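You operate a simulated robot arm through the tools that you are given. There is no shell and no other tool. Be economical: measure what you need, move in short steps, check, and stop when the job is done.

Carry out the task below with a simulated robot arm. There is one attempt and no reset: what you move stays moved.

## Task
Put the narrow carton that says "meters" from the top of the black table on the white bench and the narrow carton labelled "floats" on the folder. Put the pipe spool that says "10" from the top of the black table on top of the red reel and the pipe spool labelled "25" on the top of the side table. Fetch the bearing carton from the top of the side table and set it on the top shelf of the teal rack. Push the blue drawer shut. Put the filter basket on the top of the red stand away on the shelf under the green table. Take the purple tag and put it on the blue cover. Take the yellow can and put it on the brass plate. Put the can labelled "drain" from the top of the grey bench on the top of the blue table and the can that says "sealer" on the shelf under the clear tube. Put the supply card on the top of the grey bench away on the top of the narrow crate. Lift the front red cover open. The order is free. Set down upright: narrow carton, bearing carton, filter basket, yellow can, can, supply card.

It is judged by the outcome, as a careful person would: the job done as asked, and still so three seconds after it is handed in. It fails if anything else is knocked over, pushed out of place, dropped, spilled or broken. A push-on lid holds only when it is set on centred and level and pressed home; a screw cap is set on level and turned clockwise until tight.

## Robot
A 7-joint arm with a fingered hand on a trunk, on a base that drives. Base frame: it is fixed to the floor where the robot stands at the start and does not move with it; the origin is under the middle of the robot, x ahead of it, y to its left, z up. Readings come in mm, degrees, newtons and seconds.
With the tool pointing down near the work surface it reaches from about 100 to 660 mm from the robot's upright axis, wherever it stands. Its first joint turns from -166.0 to 166.0 degrees. Places, roughly: bearing carton [-2000, 500, 750]; blue cover [-2500, -1750, 750]; blue drawer [-2700, -1400, 700]; brass plate (12x12x1 cm) [-3000, -1800, 900]; filter basket (7x7x10 cm) [-1300, -2400, 800]; folder (31x23x1 cm) [500, 500, 800]; front red cover [2100, -2400, 900]; narrow carton [500, 500, 750]; paint can, sealer can, white can [-2250, 2750, 1000]; pipe spool [500, 1000, 750]; purple tag [1000, -5000, 750]; red reel (10x10x6 cm) [700, 1000, 800]; shelf under the clear tube [-2600, 2900, 300]; shelf under the green table [4000, 2800, 400]; supply card [-2250, 3250, 750]; top of the blue table [-1100, 0, 700]; top of the narrow crate [300, -3600, 500]; top of the side table [-1900, 500, 600]; top shelf of the teal rack [-5000, 3000, 1400]; white bench [-3100, -1800, 800]; yellow can [750, -3500, 500]. Payload 4 kg.
The tool frame sits at the grasp point between the pads (the TCP): z along the fingers, y along the line on which they close. The tips reach 26 mm beyond it. Largest opening 148 mm; the body of the gripper starts 73 mm behind the TCP. The gripper is a hand of 3 fingers: y runs from the thumb to the fingers, the wrist lies at [0, 0, -239] in the tool frame, and closing takes about 1.5 s.
Orientation is told as [roll, pitch, yaw] about the base's x, y, z axes, in that order, counted from this pose: with the fingers straight down and closing along the base's y, the tool's x points along the base's -x, its y along +y and its z along -z.

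## Interface
- The arm moves only by the tool apply_moves. Its argument "deltas" is a list that holds one entry, the list of rows, each a list of 6 numbers: the shift along the base's x, y, z in mm, then the turn, a rotation vector about the base's x, y, z in degrees. In form: [[[x, y, z, rx, ry, rz], ...]]. A call has 1 to 20 rows; each row is the pose to reach, as a shift and turn from the pose commanded when the call began. "jaw" is the finger opening in mm, from 0 to 148, set as the call begins (left out, the last holds). A row lasts 0.2 s, in which the tool goes at most 50 mm and 8.6 degrees; a call with a longer step from one row to the next is refused whole, and so is a gripper value outside its range. A pose out of reach is approached as far as the arm can. The call stops where the force on the tool passes 40 N (or 10 N more than at its start, if that is more) or the arm is blocked; 0.2 s more then pass. Each finger travels about 72 mm/s and halts on what it meets, pressing with about 22 N; the grip force reading is that of the motor and also rises with nothing between the fingers. The clock runs only during rows and for 0.2 s after the last one: add rows that repeat a pose to give the fingers time. The reply holds the time, the measured pose of the TCP, the force on the tool along the base axes, the opening and the grip force, in the units named above and with some noise, with the torque about the TCP (base axes, N m) and any sound that the robot's microphone picked up.
- Cameras (640 x 400 px; columns grow to the right, rows downward): "scene" is now at [-4.1, 208.4, 1483]; the picture's right is [0.71, -0.70, 0.00], its down [-0.50, -0.51, -0.70] and it looks along [0.49, 0.50, -0.71] (base axes); focal length 255 px, centre (320, 200). "wrist" rides on the gripper at [68, -39, -90] in the tool frame; the picture's right is [0.50, 0.87, 0.00], its down [-0.66, 0.38, -0.65] and it looks along [-0.57, 0.33, 0.76] (tool axes); focal length 222 px, centre (320, 200). There is no depth. A picture from a camera that has moved, and an enlarged one, comes with that camera's place and axes in the base frame and with its lens.
- get_image(camera): a new picture of that camera. It takes no simulated time.
- slide_trunk(by): slides the trunk up (or, below 0, down) by that many mm; the arm and the scene camera ride with it, the base frame stays. It gives what a move gives, with no picture.
- base_move(legs): drives the robot by 1 to 6 legs, each [ahead, left, turn to the left] in mm, mm and degrees, along the robot's own axes; the way and the turn of a leg run together, so that a leg with both is an arc; at most 1500 mm and 180 degrees a leg. The arm and the cameras ride along, it lands a little off, and it stops where it bumps. It gives what a move gives.
- preshape(shape): the hand has 3 fingers and takes this shape, open, in about a second: jaw (thumb against the fingers, like two jaws); tri (thumb and two fingers); tip (a fingertip pinch); poke (one finger out to press); point (the index stretched); flat (the hand flat); cup (the hand cupped); fist (a fist). The gripper value then closes the fingers along that shape, each until it touches; the sizes above hold for jaw. It gives what a move gives, with no picture.
- pan_tilt(pan, tilt): turns the head with the scene camera to pan (to the left, within 155 degrees either way) and tilt (down, from -29 to 69), counted from straight ahead of the robot. It gives what a move gives.
- zoom(camera, box): a new picture of the part [left, top, right, bottom] of that camera's present view, enlarged. It takes no simulated time.
- sign_off(): hands the job in; it is judged then, once.

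Work in short steps. Places have to be worked out from the pictures, the camera data and where the tool is seen: move nearer, look again, correct. Check each grasp and each placing, and mend what went wrong. You have 567 turns and 360 pictures in all, those below and enlarged ones among them. Open the gripper and draw the arm clear of the work before you hand the job in, unless the task says otherwise; then end with one line.

The tools are called after ">>>" as name(argument=value, ...) on one line, values as JSON. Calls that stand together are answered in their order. apply_moves: Moves the arm, as the interface text tells. Its arguments: {"type":"object","properties":{"deltas":{"type":"array"},"jaw":{"type":"number"}},"required":["deltas"]} The other tools are called the same way: slide_trunk (by) slides the trunk up or down; preshape (shape) gives the hand a shape; base_move (legs) drives the base; pan_tilt (pan, tilt) turns the head that bears the scene camera; get_image (camera) takes a picture; zoom (camera, box) takes an enlarged picture of a part of a camera's view; sign_off () hands the job in.

At the start:

```text
clock: 0.0
eef_pos: [125.3, 387.7, 1117.7]
tcp_rot: [0.0, 0.0, 0.1]
force: [-0.1, 0.2, 0.0]
wrist_torque: [0.01, 0.01, 0.02]
finger_gap: 147.8
grip_force: 0.2
shape: jaw
trunk travel left (down, up): [-450.0, 140.0]
robot x, y, heading: [-0.1, 1.5, 0.1]
head pan, tilt: [45.4, 45.5]
```

scene: 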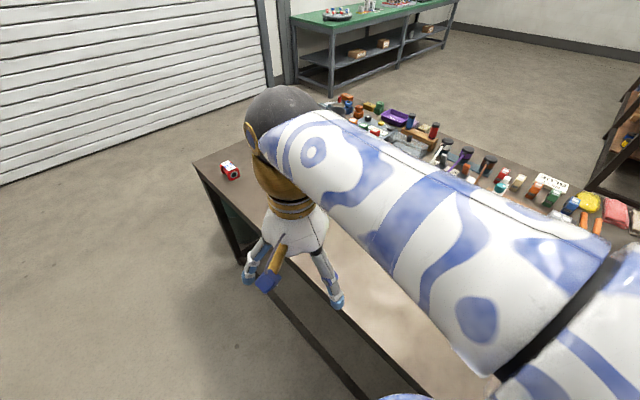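
wrist: 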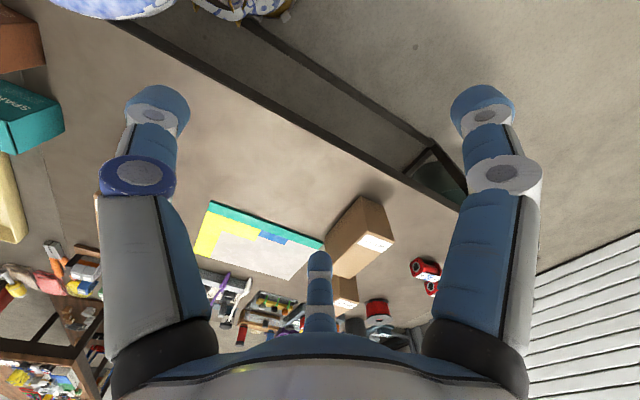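

I start by looking at the black table with the head turned around the arm.

>>> pan_tilt(pan=20, tilt=45)

>>> get_image(camera="scene")

>>> zoom(camera="wrist", box=[180, 180, 460, 355])

```text
clock: 0.9
eef_pos: [125.8, 387.1, 1117.4]
tcp_rot: [0.1, 0.0, 0.1]
force: [-0.2, -0.1, 0.2]
wrist_torque: [0.01, 0.01, -0.02]
finger_gap: 148.0
grip_force: 0.2
shape: jaw
trunk travel left (down, up): [-450.0, 140.0]
robot x, y, heading: [-4.8, 0.3, 0.1]
head pan, tilt: [20.0, 45.0]
```

```text
357 pictures are left
camera scene: at [15.4, 178.6, 1483.7], right [0.34, -0.94, 0.0], down [-0.66, -0.24, -0.71], along [0.66, 0.24, -0.71], focal length 255 px, centre (320, 200)
```

scene: 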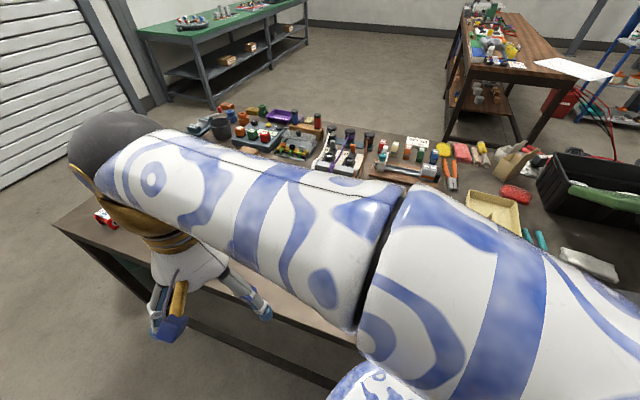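

```text
2.29 times, centred on (320, 268) of wrist
camera zoom: at [59.3, 347.1, 1206.4], right [-0.5, 0.87, 0.0], down [0.66, 0.38, 0.65], along [0.57, 0.33, -0.76], focal length 508 px, centre (320, 46)
```

zoom: 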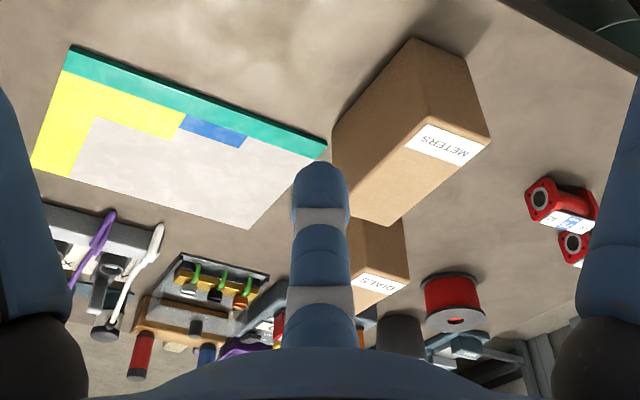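

The meters carton is near (485, 718). I map the room with a few head turns before I drive.

>>> pan_tilt(pan=-50, tilt=25)

>>> get_image(camera="scene")

>>> pan_tilt(pan=-130, tilt=25)

>>> get_image(camera="scene")

>>> pan_tilt(pan=145, tilt=25)

>>> get_image(camera="scene")

```text
clock: 2.3
eef_pos: [126.5, 385.6, 1117.9]
tcp_rot: [0.0, -0.1, 0.1]
force: [0.5, 0.1, -0.2]
wrist_torque: [-0.02, 0.01, -0.02]
finger_gap: 147.7
grip_force: 0.1
shape: jaw
trunk travel left (down, up): [-450.0, 140.0]
robot x, y, heading: [-3.5, -1.6, -0.1]
head pan, tilt: [-50.0, 25.0]
```

```text
355 pictures are left
camera scene: at [-1.7, 80.2, 1514.3], right [-0.77, -0.64, 0.0], down [-0.27, 0.32, -0.91], along [0.58, -0.69, -0.42], focal length 255 px, centre (320, 200)
```

scene: 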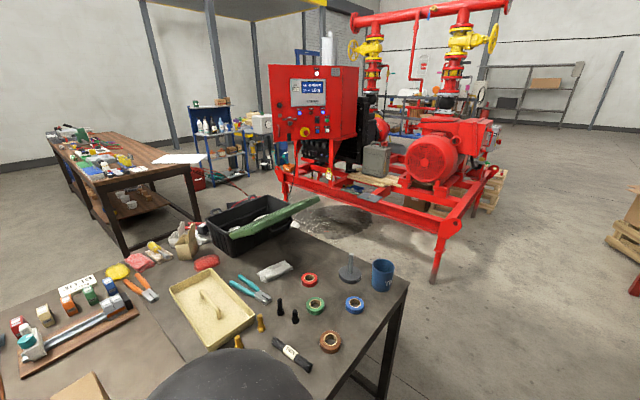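

```text
clock: 3.8
eef_pos: [126.3, 387.7, 1117.5]
tcp_rot: [0.1, 0.0, -0.1]
force: [1.2, -0.8, -0.4]
wrist_torque: [0.02, -0.01, 0.0]
finger_gap: 148.0
grip_force: 0.1
shape: jaw
trunk travel left (down, up): [-450.0, 140.0]
robot x, y, heading: [-3.0, 3.7, 0.2]
head pan, tilt: [-130.0, 25.0]
```

```text
354 pictures are left
camera scene: at [-120.1, 80.2, 1514.3], right [-0.77, 0.64, 0.0], down [0.27, 0.32, -0.91], along [-0.58, -0.69, -0.42], focal length 255 px, centre (320, 200)
```

scene: 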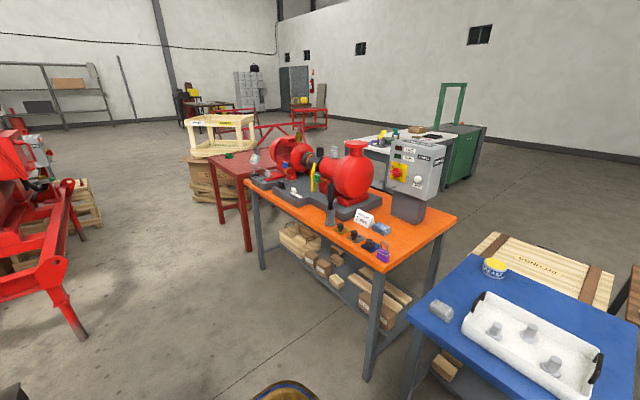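

```text
clock: 7.6
eef_pos: [127.1, 387.9, 1117.8]
tcp_rot: [0.1, 0.0, -0.1]
force: [0.1, 0.2, -0.1]
wrist_torque: [0.03, 0.03, -0.01]
finger_gap: 148.1
grip_force: 0.0
shape: jaw
trunk travel left (down, up): [-450.0, 140.0]
robot x, y, heading: [1.6, 1.4, -0.2]
head pan, tilt: [145.0, 25.0]
```

```text
353 pictures are left
camera scene: at [-136.4, 203.6, 1514.3], right [0.57, 0.82, 0.0], down [0.35, -0.24, -0.91], along [-0.74, 0.52, -0.42], focal length 255 px, centre (320, 200)
```

scene: 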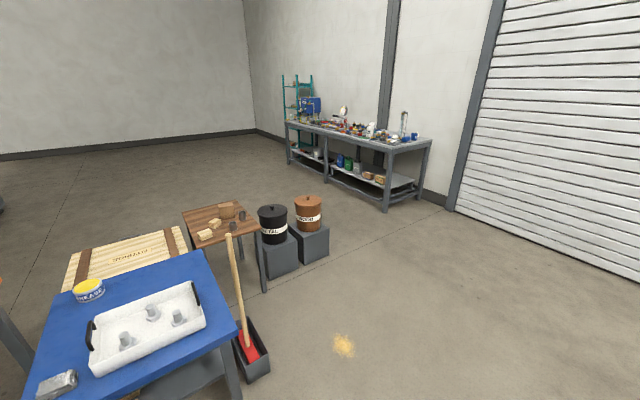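

The room layout is clear enough. Now I swing the arm to the right so the left of the table can be seen.

>>> apply_moves(deltas=[[[20, -45, 0, 0, 0, 0], [40, -90, 0, 0, 0, 0], [60, -135, 0, 0, 0, 0], [80, -180, 0, 0, 0, 0], [100, -225, 0, 0, 0, 0], [120, -270, 0, 0, 0, 0], [140, -315, 0, 0, 0, 0], [160, -360, 0, 0, 0, 0], [175, -405, 0, 0, 0, 0], [185, -450, 0, 0, 0, 0], [195, -495, 0, 0, 0, 0], [205, -540, 0, 0, 0, 0], [215, -585, 0, 0, 0, 0]]])

>>> pan_tilt(pan=45, tilt=42)

>>> get_image(camera="scene")

>>> get_image(camera="wrist")

```text
clock: 10.4
eef_pos: [338.7, -199.9, 1119.2]
tcp_rot: [0.0, 0.0, 0.0]
force: [0.4, 0.2, 0.5]
wrist_torque: [-0.03, 0.01, -0.01]
finger_gap: 147.9
grip_force: 0.1
shape: jaw
trunk travel left (down, up): [-450.0, 140.0]
robot x, y, heading: [0.3, 2.7, -0.2]
head pan, tilt: [145.0, 25.0]
```

```text
clock: 12.2
eef_pos: [337.3, -199.0, 1119.7]
tcp_rot: [0.0, 0.0, 0.0]
force: [1.0, -0.7, 0.8]
wrist_torque: [0.02, 0.02, 0.02]
finger_gap: 147.9
grip_force: 0.0
shape: jaw
trunk travel left (down, up): [-450.0, 140.0]
robot x, y, heading: [-1.6, -0.5, 0.1]
head pan, tilt: [45.0, 42.0]
```

```text
352 pictures are left
camera scene: at [-1.8, 209.7, 1488.1], right [0.71, -0.71, 0.0], down [-0.47, -0.47, -0.74], along [0.53, 0.53, -0.67], focal length 255 px, centre (320, 200)
```

scene: 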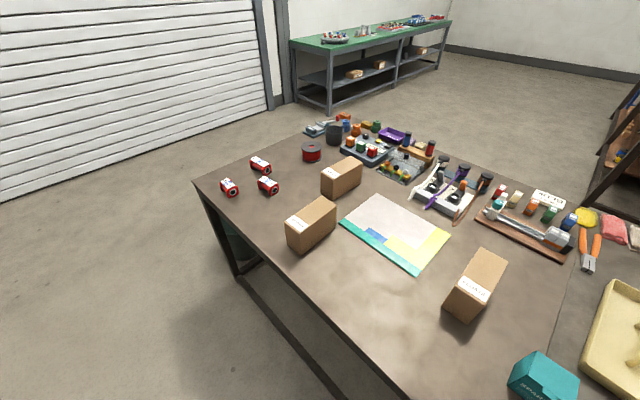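

```text
351 pictures are left
camera wrist: at [271.8, -238.2, 1207.5], right [-0.5, 0.87, 0.0], down [0.66, 0.38, 0.65], along [0.57, 0.33, -0.76], focal length 222 px, centre (320, 200)
```

wrist: 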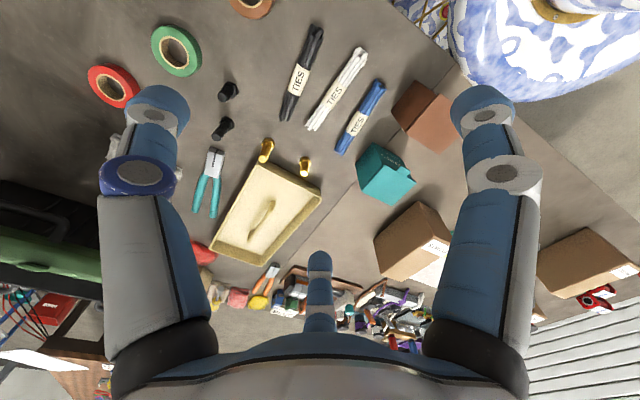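

A clear view. I zoom on the cartons and spools to read labels.

>>> zoom(camera="scene", box=[200, 130, 376, 240])

>>> zoom(camera="scene", box=[330, 190, 538, 320])

```text
3.64 times, centred on (288, 185) of scene
camera zoom: at [-1.8, 209.7, 1488.1], right [0.71, -0.71, 0.0], down [-0.47, -0.47, -0.74], along [0.53, 0.53, -0.67], focal length 928 px, centre (436, 254)
```

zoom: 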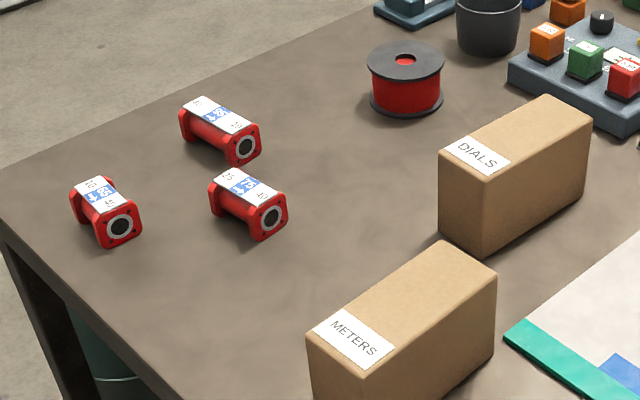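

```text
3.08 times, centred on (434, 255) of scene
camera zoom: at [-1.8, 209.7, 1488.1], right [0.71, -0.71, 0.0], down [-0.47, -0.47, -0.74], along [0.53, 0.53, -0.67], focal length 785 px, centre (-31, 31)
```

zoom: 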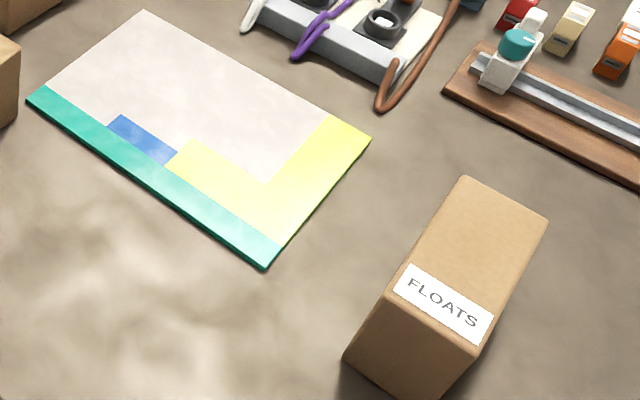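

The floats carton lies at about x 460–627, y 138–205 with its top near z 920. The folder centre is about (608, 455). I shift the base 400 mm left so both are in reach.

>>> base_move(legs=[[0, 400, 0]])

>>> pan_tilt(pan=30, tilt=50)

>>> get_image(camera="scene")

>>> get_image(camera="wrist")

```text
clock: 14.7
eef_pos: [340.0, 198.7, 1119.0]
tcp_rot: [0.1, -0.1, -0.1]
force: [0.7, -0.8, 0.7]
wrist_torque: [0.0, -0.02, -0.04]
finger_gap: 148.0
grip_force: 0.0
shape: jaw
trunk travel left (down, up): [-450.0, 140.0]
robot x, y, heading: [2.0, 399.3, 0.0]
head pan, tilt: [45.0, 42.0]
```

```text
clock: 15.4
eef_pos: [338.3, 200.1, 1118.7]
tcp_rot: [0.0, 0.0, -0.1]
force: [-0.1, -0.9, 0.3]
wrist_torque: [0.01, -0.01, -0.02]
finger_gap: 147.8
grip_force: 0.1
shape: jaw
trunk travel left (down, up): [-450.0, 140.0]
robot x, y, heading: [-2.1, 400.7, -0.2]
head pan, tilt: [30.0, 50.0]
```

```text
348 pictures are left
camera scene: at [6.7, 587.4, 1476.9], right [0.5, -0.87, 0.0], down [-0.66, -0.38, -0.64], along [0.56, 0.32, -0.77], focal length 255 px, centre (320, 200)
```

scene: 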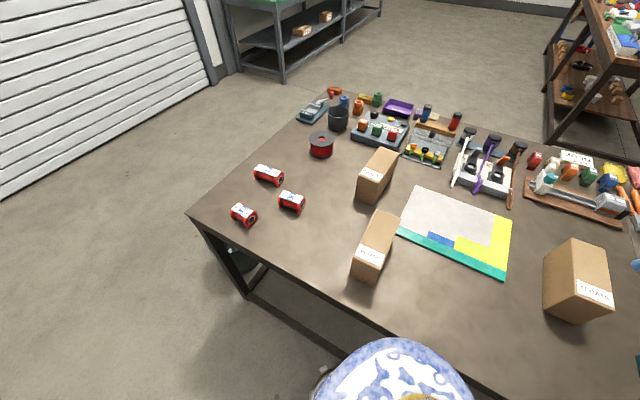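

```text
347 pictures are left
camera wrist: at [271.8, 159.1, 1207.5], right [-0.5, 0.87, 0.0], down [0.66, 0.38, 0.65], along [0.57, 0.33, -0.76], focal length 222 px, centre (320, 200)
```

wrist: 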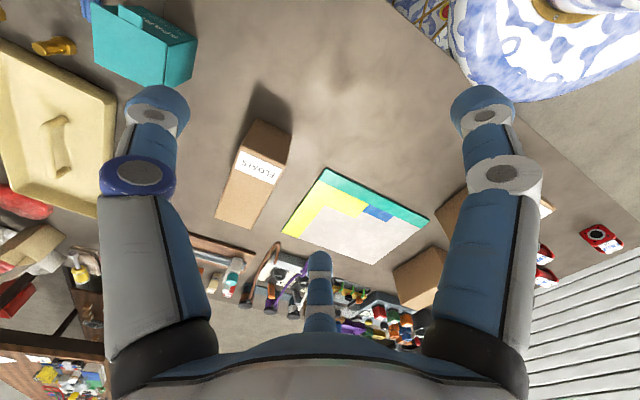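

Zooming to refine the floats carton.

>>> zoom(camera="scene", box=[500, 220, 640, 330])

>>> zoom(camera="wrist", box=[200, 90, 320, 240])

```text
3.64 times, centred on (570, 275) of scene
camera zoom: at [6.7, 587.4, 1476.9], right [0.5, -0.87, 0.0], down [-0.66, -0.38, -0.64], along [0.56, 0.32, -0.77], focal length 928 px, centre (-589, -73)
```

zoom: 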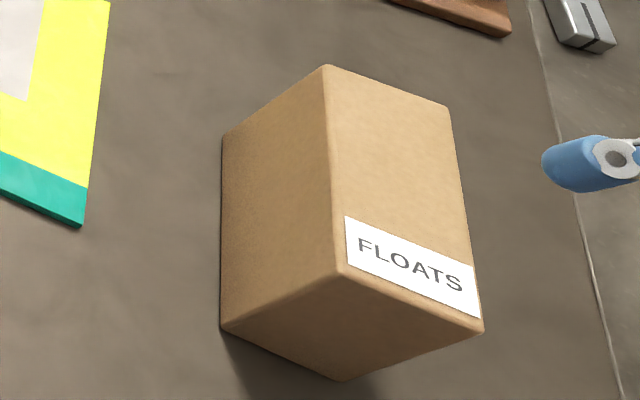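

```text
2.67 times, centred on (260, 165) of wrist
camera zoom: at [271.8, 159.1, 1207.5], right [-0.5, 0.87, 0.0], down [0.66, 0.38, 0.65], along [0.57, 0.33, -0.76], focal length 592 px, centre (480, 293)
```

zoom: 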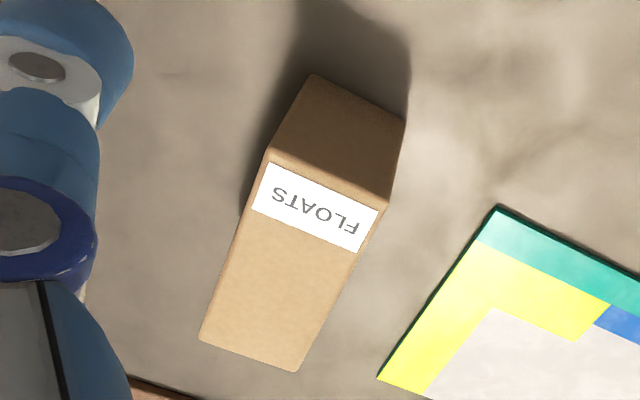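

Triangulated: floats carton centre (541, 170), 165 × 68 mm, top at 917; the table is at about z 810. I move over it and down.

>>> apply_moves(deltas=[[[45, -6, 0, 0, 0, 0], [90, -12, 0, 0, 0, 0], [135, -18, 0, 0, 0, 0], [180, -24, -20, 0, 0, 0], [202, -30, -60, 0, 0, 0], [202, -30, -105, 0, 0, 0]]], jaw=140)

>>> get_image(camera="wrist")

```text
clock: 16.9
eef_pos: [542.1, 170.2, 1013.1]
tcp_rot: [0.0, 0.0, -0.3]
force: [-0.2, 0.7, 0.9]
wrist_torque: [0.02, -0.02, 0.02]
finger_gap: 140.1
grip_force: 0.0
shape: jaw
trunk travel left (down, up): [-450.0, 140.0]
robot x, y, heading: [-0.9, 397.6, -0.0]
head pan, tilt: [30.0, 50.0]
```

```text
344 pictures are left
camera wrist: at [475.1, 129.4, 1102.4], right [-0.5, 0.87, 0.0], down [0.66, 0.38, 0.65], along [0.57, 0.33, -0.76], focal length 222 px, centre (320, 200)
```

wrist: 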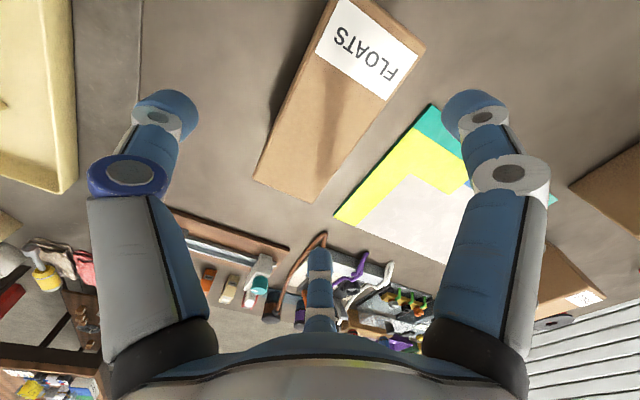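

The hand shows a thumb and two spread fingers. I check in the air how they move when closing to 90 mm.

>>> apply_moves(deltas=[[[0, 0, 0, 0, 0, 0], [0, 0, 0, 0, 0, 0], [0, 0, 0, 0, 0, 0]]], jaw=80)

>>> get_image(camera="wrist")

```text
clock: 17.6
eef_pos: [542.8, 169.9, 1014.7]
tcp_rot: [0.1, 0.0, -0.1]
force: [-0.2, 0.0, 0.0]
wrist_torque: [0.02, 0.0, -0.02]
finger_gap: 80.7
grip_force: 0.0
shape: jaw
trunk travel left (down, up): [-450.0, 140.0]
robot x, y, heading: [0.8, 404.0, 0.0]
head pan, tilt: [30.0, 50.0]
```

```text
343 pictures are left
camera wrist: at [475.0, 129.7, 1103.0], right [-0.5, 0.87, 0.0], down [0.66, 0.38, 0.65], along [0.57, 0.33, -0.76], focal length 222 px, centre (320, 200)
```

wrist: 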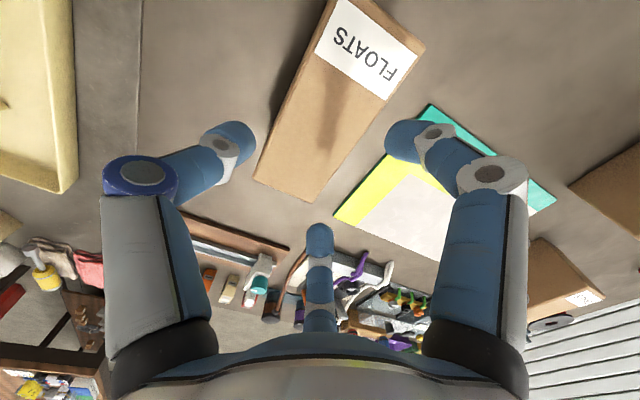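

The three fingers close radially, so I offset the TCP 11 mm toward the finger side and descend open.

>>> apply_moves(deltas=[[[0, 11, 0, 0, 0, 0], [0, 11, 0, 0, 0, 0], [0, 11, -10, 0, 0, 0], [0, 11, -50, 0, 0, 0], [0, 11, -95, 0, 0, 0], [0, 11, -130, 0, 0, 0], [0, 11, -142, 0, 0, 0]]], jaw=140)

>>> apply_moves(deltas=[[[0, 0, 0, 0, 0, 0], [0, 0, 0, 0, 0, 0], [0, 0, 0, 0, 0, 0], [0, 0, 0, 0, 0, 0], [0, 0, 0, 0, 0, 0], [0, 0, 0, 0, 0, 0], [0, 0, 0, 0, 0, 0]]], jaw=40)

>>> get_image(camera="wrist")

```text
clock: 19.2
eef_pos: [540.8, 180.6, 873.6]
tcp_rot: [-0.2, -0.1, -0.1]
force: [-0.1, 3.6, 7.7]
wrist_torque: [-0.07, 0.04, 0.02]
finger_gap: 139.4
grip_force: 0.2
shape: jaw
trunk travel left (down, up): [-450.0, 140.0]
robot x, y, heading: [-0.6, 399.2, -0.1]
head pan, tilt: [30.0, 50.0]
```

```text
clock: 20.9
eef_pos: [541.1, 179.4, 873.1]
tcp_rot: [-0.1, -0.1, -0.2]
force: [3.5, 4.7, 11.7]
wrist_torque: [-0.46, 0.01, 0.08]
finger_gap: 78.5
grip_force: 22.0
shape: jaw
trunk travel left (down, up): [-450.0, 140.0]
robot x, y, heading: [-2.0, 399.8, -0.2]
head pan, tilt: [30.0, 50.0]
```

```text
342 pictures are left
camera wrist: at [473.8, 140.4, 961.6], right [-0.5, 0.87, 0.0], down [0.66, 0.38, 0.65], along [0.57, 0.33, -0.76], focal length 222 px, centre (320, 200)
```

wrist: 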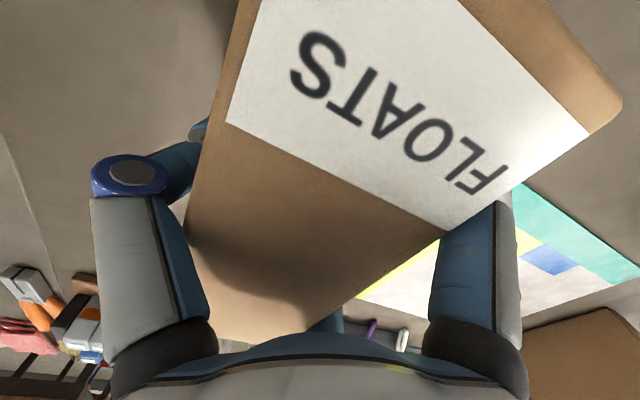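

Contact at 22 N; I lift slightly to test the grip.

>>> apply_moves(deltas=[[[0, 0, 15, 0, 0, 0], [0, 0, 40, 0, 0, 0], [0, 0, 80, 0, 0, 0], [0, 0, 80, 0, 0, 0]]])

>>> get_image(camera="scene")

```text
clock: 21.9
eef_pos: [541.0, 179.5, 950.9]
tcp_rot: [0.0, 0.1, -0.2]
force: [-0.8, 0.3, -4.5]
wrist_torque: [0.05, 0.04, 0.05]
finger_gap: 78.5
grip_force: 21.9
shape: jaw
trunk travel left (down, up): [-450.0, 140.0]
robot x, y, heading: [3.2, 400.6, -0.4]
head pan, tilt: [30.0, 50.0]
```

```text
341 pictures are left
camera scene: at [7.0, 587.2, 1476.8], right [0.5, -0.87, 0.0], down [-0.66, -0.38, -0.64], along [0.56, 0.32, -0.77], focal length 255 px, centre (320, 200)
```

scene: 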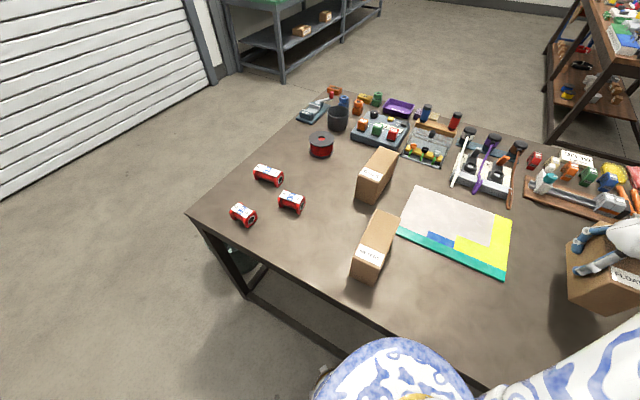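

The grip holds. I carry it above the folder and lower.

>>> apply_moves(deltas=[[[8, 36, 0, 0, 0, 0], [16, 80, 0, 0, 0, 0], [26, 125, 0, 0, 0, 0], [38, 170, 0, 0, 0, 0], [50, 215, 0, 0, 0, 0], [60, 258, 0, 0, 0, 0], [64, 286, 0, 0, 0, 0], [64, 286, 0, 0, 0, 0], [64, 286, -30, 0, 0, 0], [64, 286, -50, 0, 0, 0], [64, 286, -60, 0, 0, 0], [64, 286, -66, 0, 0, 0]]])

>>> get_image(camera="scene")

```text
clock: 24.4
eef_pos: [605.4, 465.9, 885.0]
tcp_rot: [0.0, 0.0, -0.3]
force: [-0.5, 0.7, -3.6]
wrist_torque: [0.03, -0.02, 0.0]
finger_gap: 77.7
grip_force: 22.3
shape: jaw
trunk travel left (down, up): [-450.0, 140.0]
robot x, y, heading: [3.1, 398.5, -0.1]
head pan, tilt: [30.0, 50.0]
```

```text
340 pictures are left
camera scene: at [7.3, 587.4, 1476.8], right [0.5, -0.87, 0.0], down [-0.66, -0.38, -0.64], along [0.56, 0.32, -0.77], focal length 255 px, centre (320, 200)
```

scene: 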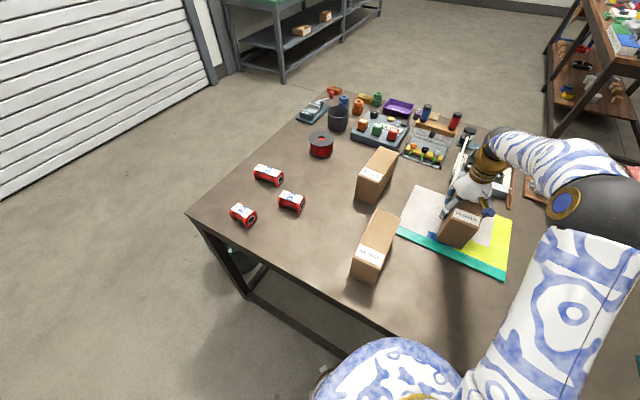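

Not yet touching; I lower a few mm until contact, then open.

>>> apply_moves(deltas=[[[0, 0, -2, 0, 0, 0], [0, 0, -4, 0, 0, 0], [0, 0, -5, 0, 0, 0], [0, 0, -5, 0, 0, 0]]])

```text
clock: 25.4
eef_pos: [605.2, 466.8, 881.4]
tcp_rot: [0.0, -0.2, 0.0]
force: [0.7, 1.5, 4.5]
wrist_torque: [-0.28, 0.01, -0.02]
finger_gap: 77.9
grip_force: 22.0
shape: jaw
trunk travel left (down, up): [-450.0, 140.0]
robot x, y, heading: [2.7, 395.1, -0.2]
head pan, tilt: [30.0, 50.0]
```

Contact. I open and lift straight up.

>>> apply_moves(deltas=[[[0, 0, 0, 0, 0, 0], [0, 0, 0, 0, 0, 0], [0, 0, 0, 0, 0, 0], [0, 0, 0, 0, 0, 0], [0, 0, 0, 0, 0, 0]]], jaw=140)

>>> apply_moves(deltas=[[[0, 0, 25, 0, 0, 0], [0, 0, 70, 0, 0, 0], [0, 0, 115, 0, 0, 0], [0, 0, 160, 0, 0, 0], [0, 0, 205, 0, 0, 0]]])

>>> get_image(camera="wrist")

```text
clock: 26.6
eef_pos: [606.4, 466.0, 880.3]
tcp_rot: [0.0, -0.1, -0.1]
force: [0.4, 2.1, 4.2]
wrist_torque: [-0.22, 0.0, -0.02]
finger_gap: 139.9
grip_force: 0.0
shape: jaw
trunk travel left (down, up): [-450.0, 140.0]
robot x, y, heading: [-0.2, 396.9, -0.3]
head pan, tilt: [30.0, 50.0]
```

```text
clock: 27.9
eef_pos: [605.0, 467.1, 1085.0]
tcp_rot: [-0.1, 0.0, -0.1]
force: [-0.5, -0.2, 0.0]
wrist_torque: [0.0, 0.05, 0.01]
finger_gap: 140.1
grip_force: 0.2
shape: jaw
trunk travel left (down, up): [-450.0, 140.0]
robot x, y, heading: [-0.3, 395.3, -0.3]
head pan, tilt: [30.0, 50.0]
```

```text
339 pictures are left
camera wrist: at [538.1, 426.3, 1174.4], right [-0.5, 0.87, 0.0], down [0.66, 0.38, 0.65], along [0.57, 0.33, -0.76], focal length 222 px, centre (320, 200)
```

wrist: 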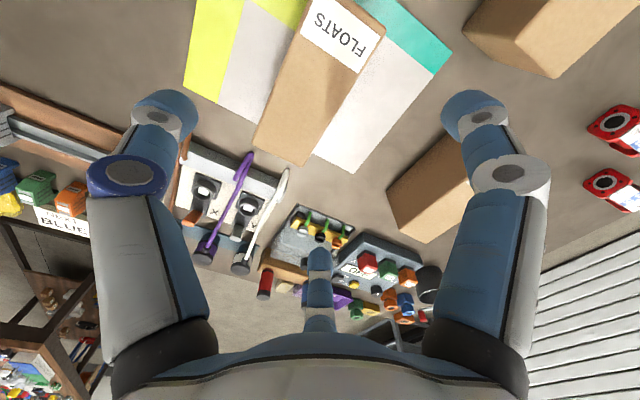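

Floats is standing on the folder. Now I shift the base 500 mm left toward the spools, with the hand pulled back some.

>>> apply_moves(deltas=[[[-40, -20, 0, 0, 0, 0], [-80, -40, 0, 0, 0, 0], [-120, -60, 0, 0, 0, 0], [-160, -80, 0, 0, 0, 0], [-200, -100, 0, 0, 0, 0], [-230, -140, 0, 0, 0, 0], [-255, -180, 0, 0, 0, 0], [-255, -225, 0, 0, 0, 0]]])

>>> base_move(legs=[[0, 500, 0]])

>>> get_image(camera="scene")

>>> get_image(camera="wrist")

```text
clock: 29.6
eef_pos: [351.1, 238.9, 1086.4]
tcp_rot: [0.0, 0.0, -0.1]
force: [-0.3, -0.8, 0.2]
wrist_torque: [0.01, -0.03, -0.01]
finger_gap: 139.9
grip_force: 0.0
shape: jaw
trunk travel left (down, up): [-450.0, 140.0]
robot x, y, heading: [0.9, 396.2, -0.1]
head pan, tilt: [30.0, 50.0]
```

```text
clock: 32.6
eef_pos: [351.6, 741.7, 1086.7]
tcp_rot: [0.1, 0.1, -0.1]
force: [1.3, -0.4, 0.2]
wrist_torque: [0.03, 0.02, 0.0]
finger_gap: 139.6
grip_force: 0.0
shape: jaw
trunk travel left (down, up): [-450.0, 140.0]
robot x, y, heading: [2.0, 902.0, 0.1]
head pan, tilt: [30.0, 50.0]
```

```text
338 pictures are left
camera scene: at [7.4, 1089.6, 1476.8], right [0.5, -0.87, 0.0], down [-0.66, -0.38, -0.64], along [0.56, 0.32, -0.77], focal length 255 px, centre (320, 200)
```

scene: 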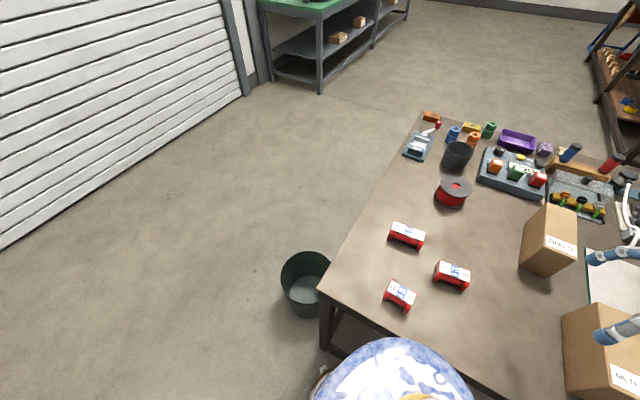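

```text
337 pictures are left
camera wrist: at [284.8, 701.3, 1174.8], right [-0.5, 0.87, 0.0], down [0.66, 0.38, 0.65], along [0.57, 0.33, -0.76], focal length 222 px, centre (320, 200)
```

wrist: 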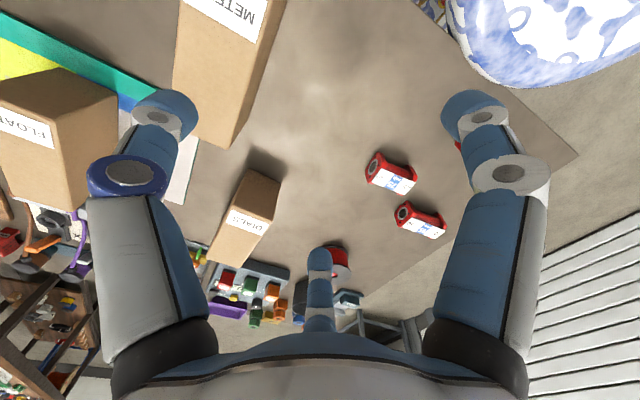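

Zoom on the spools and reel to read numbers.

>>> zoom(camera="scene", box=[370, 215, 482, 320])

>>> zoom(camera="wrist", box=[350, 140, 462, 245])

>>> zoom(camera="scene", box=[380, 150, 500, 260])

```text
3.81 times, centred on (426, 268) of scene
camera zoom: at [7.4, 1089.6, 1476.8], right [0.5, -0.87, 0.0], down [-0.66, -0.38, -0.64], along [0.56, 0.32, -0.77], focal length 972 px, centre (-84, -57)
```

zoom: 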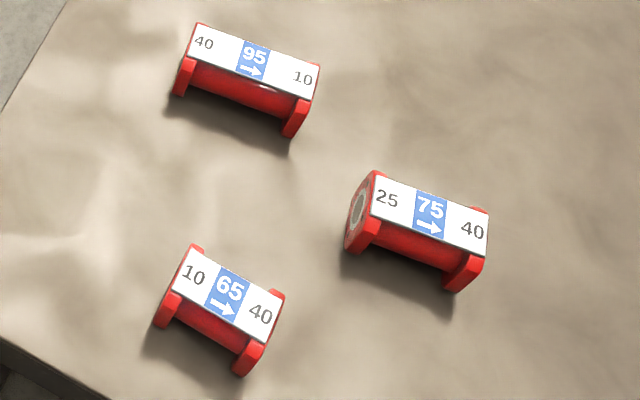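

```text
3.81 times, centred on (406, 192) of wrist
camera zoom: at [284.8, 701.3, 1174.8], right [-0.5, 0.87, 0.0], down [0.66, 0.38, 0.65], along [0.57, 0.33, -0.76], focal length 846 px, centre (-8, 229)
```

zoom: 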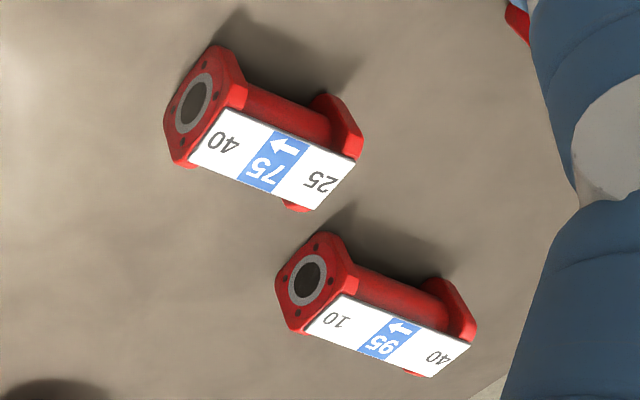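

```text
3.64 times, centred on (440, 205) of scene
camera zoom: at [7.4, 1089.6, 1476.8], right [0.5, -0.87, 0.0], down [-0.66, -0.38, -0.64], along [0.56, 0.32, -0.77], focal length 928 px, centre (-116, 182)
```

zoom: 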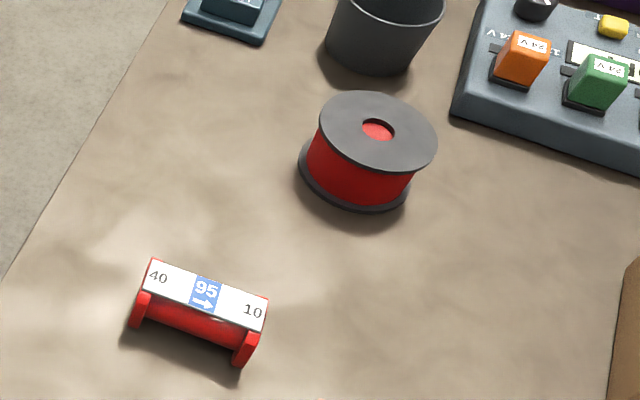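

Reading first numbers as the identifiers (40 / 25 / 10 distinct): spool "10" is the near-left one at (305, 1032), spool "25" at (424, 931), label tops near z 859. I try the other hand shapes in the air to find one for small objects.

>>> preshape(shape="tri")

>>> get_image(camera="wrist")

>>> preshape(shape="tip")

>>> get_image(camera="wrist")

```text
clock: 33.5
eef_pos: [351.6, 740.8, 1086.6]
tcp_rot: [0.1, 0.0, -0.2]
force: [0.0, -0.1, 0.7]
wrist_torque: [-0.02, 0.02, -0.01]
finger_gap: 148.0
grip_force: 0.1
shape: tri
trunk travel left (down, up): [-450.0, 140.0]
robot x, y, heading: [2.5, 903.6, -0.0]
head pan, tilt: [30.0, 50.0]
```

```text
333 pictures are left
camera wrist: at [284.8, 701.2, 1174.8], right [-0.5, 0.87, 0.0], down [0.66, 0.38, 0.65], along [0.57, 0.33, -0.76], focal length 222 px, centre (320, 200)
```

wrist: 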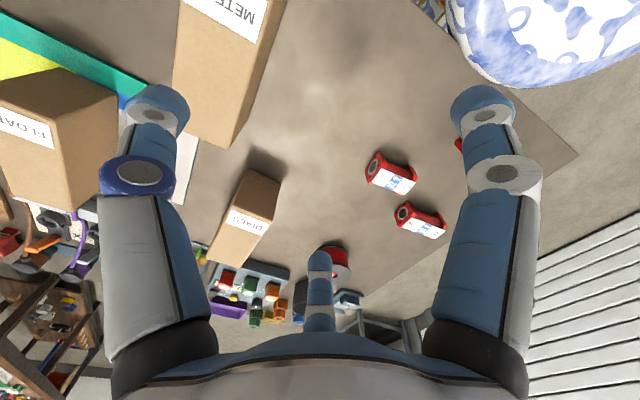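

```text
clock: 34.4
eef_pos: [351.5, 740.7, 1086.2]
tcp_rot: [0.0, 0.0, -0.1]
force: [0.3, 0.1, -0.9]
wrist_torque: [0.0, 0.01, -0.01]
finger_gap: 148.0
grip_force: 0.0
shape: tip
trunk travel left (down, up): [-450.0, 140.0]
robot x, y, heading: [-1.8, 900.4, -0.2]
head pan, tilt: [30.0, 50.0]
```

```text
332 pictures are left
camera wrist: at [284.8, 701.2, 1174.8], right [-0.5, 0.87, 0.0], down [0.66, 0.38, 0.65], along [0.57, 0.33, -0.76], focal length 222 px, centre (320, 200)
```

wrist: 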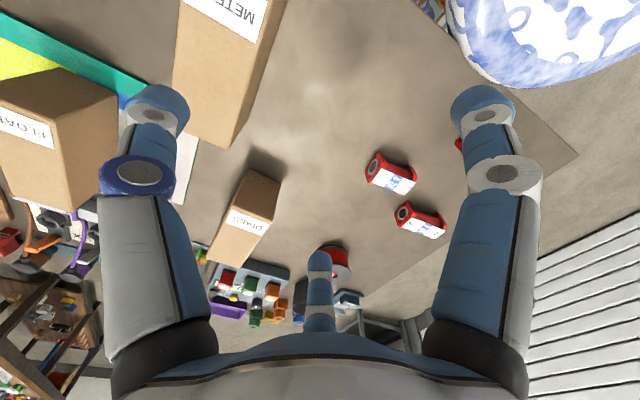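

All shapes look alike open; I'll use jaw. The reel (722, 992) is out of reach from here, so I check the clearance between my base and the table by looking straight down.

>>> preshape(shape="jaw")

>>> pan_tilt(pan=40, tilt=69)

>>> get_image(camera="scene")

```text
clock: 35.3
eef_pos: [351.2, 742.1, 1085.2]
tcp_rot: [0.0, 0.0, -0.1]
force: [0.1, -0.7, -0.1]
wrist_torque: [0.0, 0.0, 0.02]
finger_gap: 147.9
grip_force: 0.1
shape: jaw
trunk travel left (down, up): [-450.0, 140.0]
robot x, y, heading: [-3.4, 899.5, -0.0]
head pan, tilt: [30.0, 50.0]
```

```text
clock: 36.1
eef_pos: [351.6, 741.5, 1086.6]
tcp_rot: [0.0, 0.1, -0.1]
force: [-0.1, 0.5, 0.3]
wrist_torque: [0.0, 0.0, 0.01]
finger_gap: 147.8
grip_force: 0.0
shape: jaw
trunk travel left (down, up): [-450.0, 140.0]
robot x, y, heading: [0.0, 901.0, -0.1]
head pan, tilt: [40.0, 68.8]
```

```text
331 pictures are left
camera scene: at [-16.4, 1087.0, 1454.9], right [0.64, -0.77, 0.0], down [-0.71, -0.6, -0.36], along [0.28, 0.23, -0.93], focal length 255 px, centre (320, 200)
```

scene: 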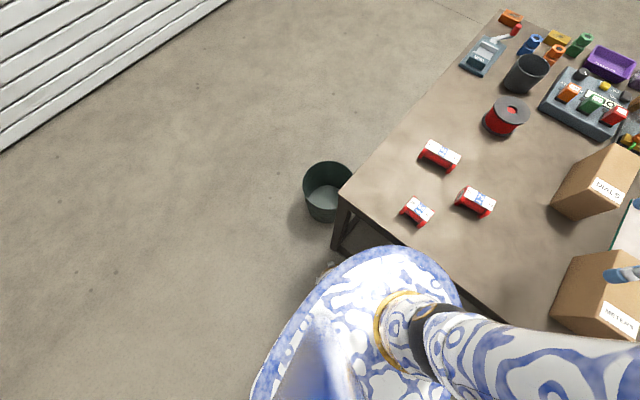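

I'll pick spool 10 from here, then drive round to the table's left end to reach the reel. Hand turns −90° and goes over the spool.

>>> apply_moves(deltas=[[[-4, 26, 0, 0, 0, -8.2], [-8, 53, 0, 0, 0, -16.4], [-13, 79, 0, 0, 0, -24.5], [-17, 106, 0, 0, 0, -32.7], [-21, 132, -20, 0, 0, -40.9], [-25, 158, -40, 0, 0, -49.1], [-30, 185, -60, 0, 0, -57.3], [-34, 211, -80, 0, 0, -65.5], [-38, 238, -100, 0, 0, -73.6], [-42, 264, -120, 0, 0, -81.8], [-46, 290, -130, 0, 0, -90], [-46, 290, -130, 0, 0, -90]]])

>>> get_image(camera="wrist")

>>> pan_tilt(pan=60, tilt=60)

>>> get_image(camera="scene")

```text
clock: 38.7
eef_pos: [306.3, 1032.3, 955.8]
tcp_rot: [0.0, 0.1, -90.1]
force: [0.3, -1.4, -1.0]
wrist_torque: [-0.01, -0.01, -0.02]
finger_gap: 147.8
grip_force: 0.0
shape: jaw
trunk travel left (down, up): [-450.0, 140.0]
robot x, y, heading: [0.7, 900.5, -0.0]
head pan, tilt: [40.0, 68.8]
```

```text
330 pictures are left
camera wrist: at [268.0, 1098.8, 1045.0], right [0.87, 0.5, 0.0], down [0.38, -0.66, 0.65], along [0.33, -0.57, -0.76], focal length 222 px, centre (320, 200)
```

wrist: 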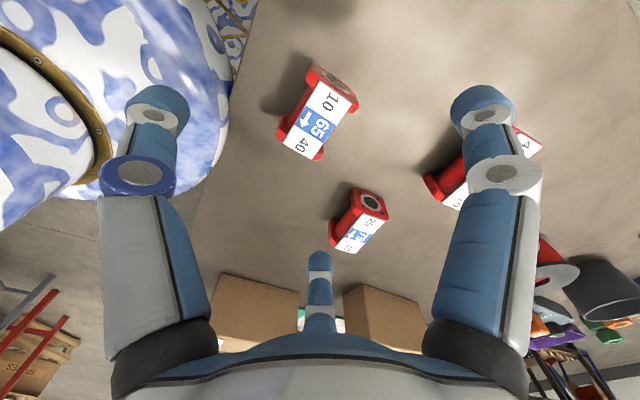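

```text
clock: 39.5
eef_pos: [307.0, 1031.1, 956.7]
tcp_rot: [0.0, 0.1, -90.0]
force: [-0.3, -0.4, 0.5]
wrist_torque: [0.02, -0.01, 0.0]
finger_gap: 147.8
grip_force: 0.2
shape: jaw
trunk travel left (down, up): [-450.0, 140.0]
robot x, y, heading: [1.4, 901.3, 0.1]
head pan, tilt: [60.0, 60.0]
```

```text
329 pictures are left
camera scene: at [-25.9, 1108.8, 1464.2], right [0.86, -0.5, 0.0], down [-0.43, -0.75, -0.5], along [0.25, 0.43, -0.87], focal length 255 px, centre (320, 200)
```

scene: 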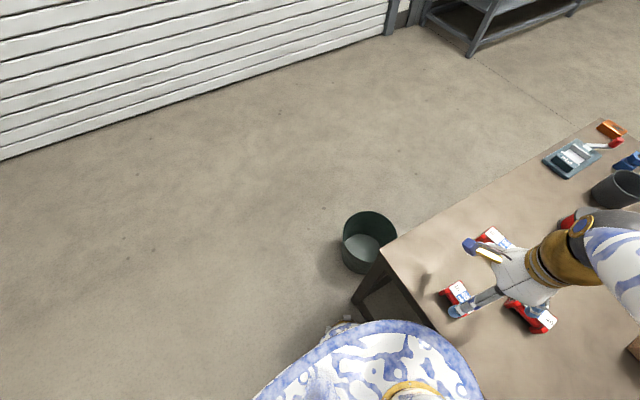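

Spool 10 is confirmed at (305, 1031). Descend with jaw 120 and close.

>>> apply_moves(deltas=[[[-1, 0, -40, 0, 0, 4], [-1, 0, -80, 0, 0, 6], [-1, 0, -105, 0, 0, 6], [-1, 0, -114, 0, 0, 6]]], jaw=120)

>>> apply_moves(deltas=[[[0, 0, 0, 0, 0, 0], [0, 0, 0, 0, 0, 0], [0, 0, 0, 0, 0, 0], [0, 0, 0, 0, 0, 0], [0, 0, 0, 0, 0, 0], [0, 0, 0, 0, 0, 0], [0, 0, 0, 0, 0, 0], [0, 0, 0, 0, 0, 0]]], jaw=10)

>>> get_image(camera="wrist")

```text
clock: 40.5
eef_pos: [304.3, 1031.1, 843.2]
tcp_rot: [0.0, 0.0, -83.9]
force: [-0.5, 0.6, -0.2]
wrist_torque: [0.0, -0.03, -0.02]
finger_gap: 120.1
grip_force: 0.0
shape: jaw
trunk travel left (down, up): [-450.0, 140.0]
robot x, y, heading: [-1.9, 897.0, 0.1]
head pan, tilt: [60.0, 60.0]
```

```text
clock: 42.4
eef_pos: [304.0, 1031.7, 843.7]
tcp_rot: [0.0, 0.0, -84.2]
force: [0.5, 0.4, -1.9]
wrist_torque: [0.03, -0.04, 0.02]
finger_gap: 40.4
grip_force: 22.1
shape: jaw
trunk travel left (down, up): [-450.0, 140.0]
robot x, y, heading: [2.1, 898.2, -0.1]
head pan, tilt: [60.0, 60.0]
```

```text
328 pictures are left
camera wrist: at [259.3, 1093.8, 931.7], right [0.81, 0.59, 0.0], down [0.44, -0.61, 0.65], along [0.38, -0.53, -0.76], focal length 222 px, centre (320, 200)
```

wrist: 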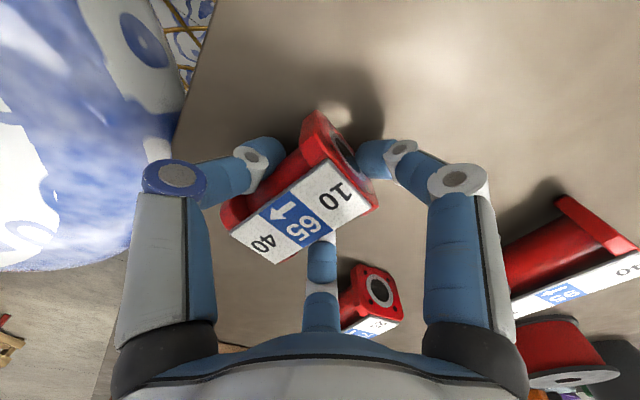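

Gripped; I lift and check.

>>> apply_moves(deltas=[[[0, 0, 20, 0, 0, 0], [0, 0, 60, 0, 0, 0], [0, 0, 110, 0, 0, 0], [0, 0, 160, 0, 0, 0], [0, 0, 200, 0, 0, 0], [0, 0, 200, 0, 0, 0]]])

>>> get_image(camera="wrist")

>>> get_image(camera="scene")

```text
clock: 43.8
eef_pos: [306.5, 1032.3, 1045.0]
tcp_rot: [0.0, 0.1, -84.0]
force: [-0.4, 0.1, -2.5]
wrist_torque: [-0.02, 0.0, 0.01]
finger_gap: 40.1
grip_force: 21.6
shape: jaw
trunk travel left (down, up): [-450.0, 140.0]
robot x, y, heading: [-0.3, 902.4, -0.2]
head pan, tilt: [60.0, 60.0]
```

```text
327 pictures are left
camera wrist: at [260.6, 1093.6, 1132.7], right [0.81, 0.59, 0.0], down [0.44, -0.61, 0.65], along [0.38, -0.53, -0.76], focal length 222 px, centre (320, 200)
```

wrist: 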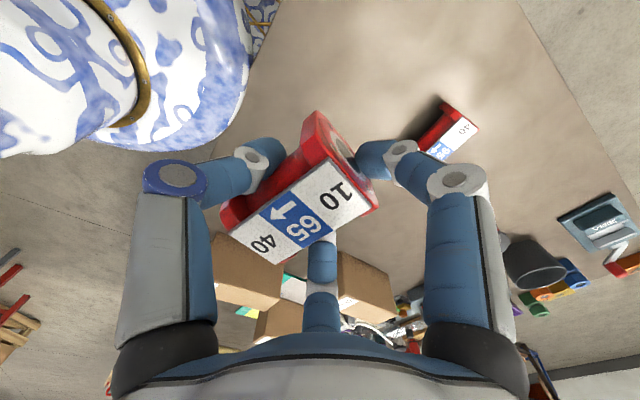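

```text
326 pictures are left
camera scene: at [-25.9, 1108.9, 1464.2], right [0.87, -0.5, 0.0], down [-0.43, -0.75, -0.5], along [0.25, 0.43, -0.87], focal length 255 px, centre (320, 200)
```

scene: 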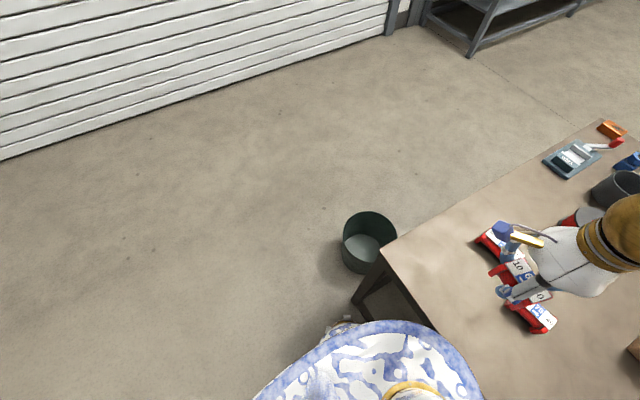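

Spool 10 is held. I drive around the bucket to the table's left end, ending near (800, 1430) facing −y.

>>> base_move(legs=[[0, 800, 0], [800, 0, 0], [0, 0, -90], [260, 0, 0]])

>>> pan_tilt(pan=15, tilt=55)

>>> get_image(camera="scene")

>>> get_image(camera="wrist")

```text
clock: 49.5
eef_pos: [471.3, 1843.0, 1043.9]
tcp_rot: [0.1, -0.1, -83.5]
force: [-0.2, -0.1, -2.3]
wrist_torque: [0.01, -0.08, 0.01]
finger_gap: 39.4
grip_force: 21.9
shape: jaw
trunk travel left (down, up): [-450.0, 140.0]
robot x, y, heading: [168.4, 1705.9, 0.4]
head pan, tilt: [60.0, 60.0]
stopped in leg 2: the robot was blocked; the commanded pose is now the measured one
```

```text
clock: 50.6
eef_pos: [474.5, 1841.8, 1043.3]
tcp_rot: [0.1, -0.1, -83.5]
force: [-0.1, 0.8, -2.8]
wrist_torque: [0.04, -0.07, 0.02]
finger_gap: 39.3
grip_force: 22.3
shape: jaw
trunk travel left (down, up): [-450.0, 140.0]
robot x, y, heading: [169.2, 1707.3, 0.5]
head pan, tilt: [15.0, 55.0]
```

```text
325 pictures are left
camera scene: at [177.3, 1877.2, 1470.3], right [0.27, -0.96, 0.0], down [-0.79, -0.22, -0.57], along [0.55, 0.15, -0.82], focal length 255 px, centre (320, 200)
```

scene: 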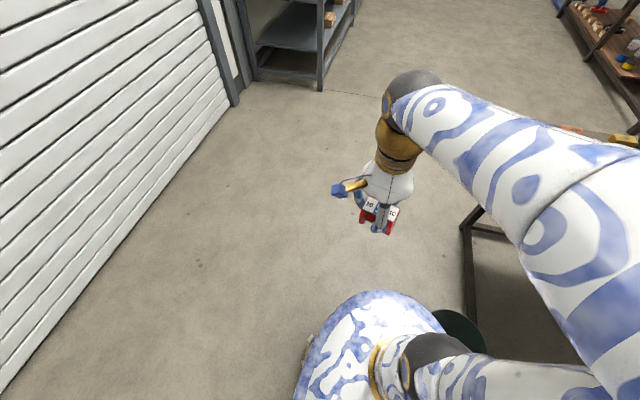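

```text
324 pictures are left
camera wrist: at [427.5, 1903.0, 1132.0], right [0.8, 0.59, 0.0], down [0.45, -0.61, 0.65], along [0.39, -0.53, -0.76], focal length 222 px, centre (320, 200)
```

wrist: 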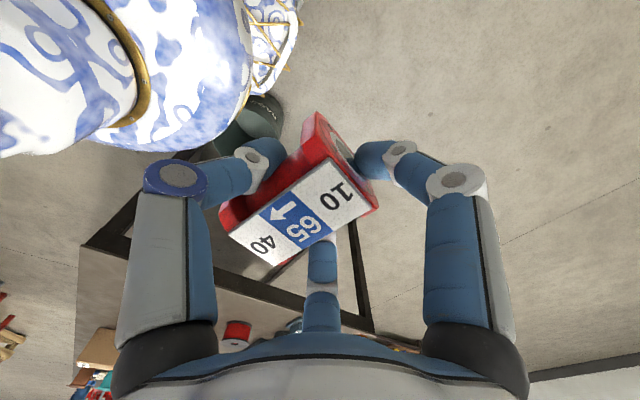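

The base bumped (probably the bucket). I back away and take a wider path.

>>> base_move(legs=[[-60, 60, 0], [0, 240, 0], [800, 0, 0]])

>>> pan_tilt(pan=-120, tilt=45)

>>> get_image(camera="scene")

```text
clock: 56.9
eef_pos: [1205.5, 2142.5, 1043.6]
tcp_rot: [0.1, 0.0, -84.4]
force: [-0.6, -0.4, -2.2]
wrist_torque: [0.01, -0.03, -0.01]
finger_gap: 39.5
grip_force: 22.2
shape: jaw
trunk travel left (down, up): [-450.0, 140.0]
robot x, y, heading: [899.7, 2012.8, -0.2]
head pan, tilt: [15.0, 55.0]
```

```text
clock: 59.1
eef_pos: [1204.5, 2142.5, 1043.7]
tcp_rot: [0.0, 0.1, -84.4]
force: [0.8, 0.0, -2.1]
wrist_torque: [0.04, -0.02, 0.02]
finger_gap: 39.4
grip_force: 21.9
shape: jaw
trunk travel left (down, up): [-450.0, 140.0]
robot x, y, heading: [898.5, 2011.7, -0.3]
head pan, tilt: [-120.0, 45.0]
```

```text
323 pictures are left
camera scene: at [798.3, 2094.3, 1483.8], right [-0.86, 0.5, 0.0], down [0.36, 0.61, -0.71], along [-0.36, -0.61, -0.71], focal length 255 px, centre (320, 200)
```

scene: 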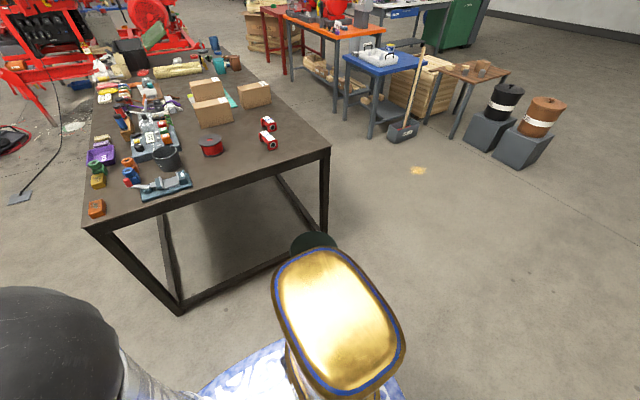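

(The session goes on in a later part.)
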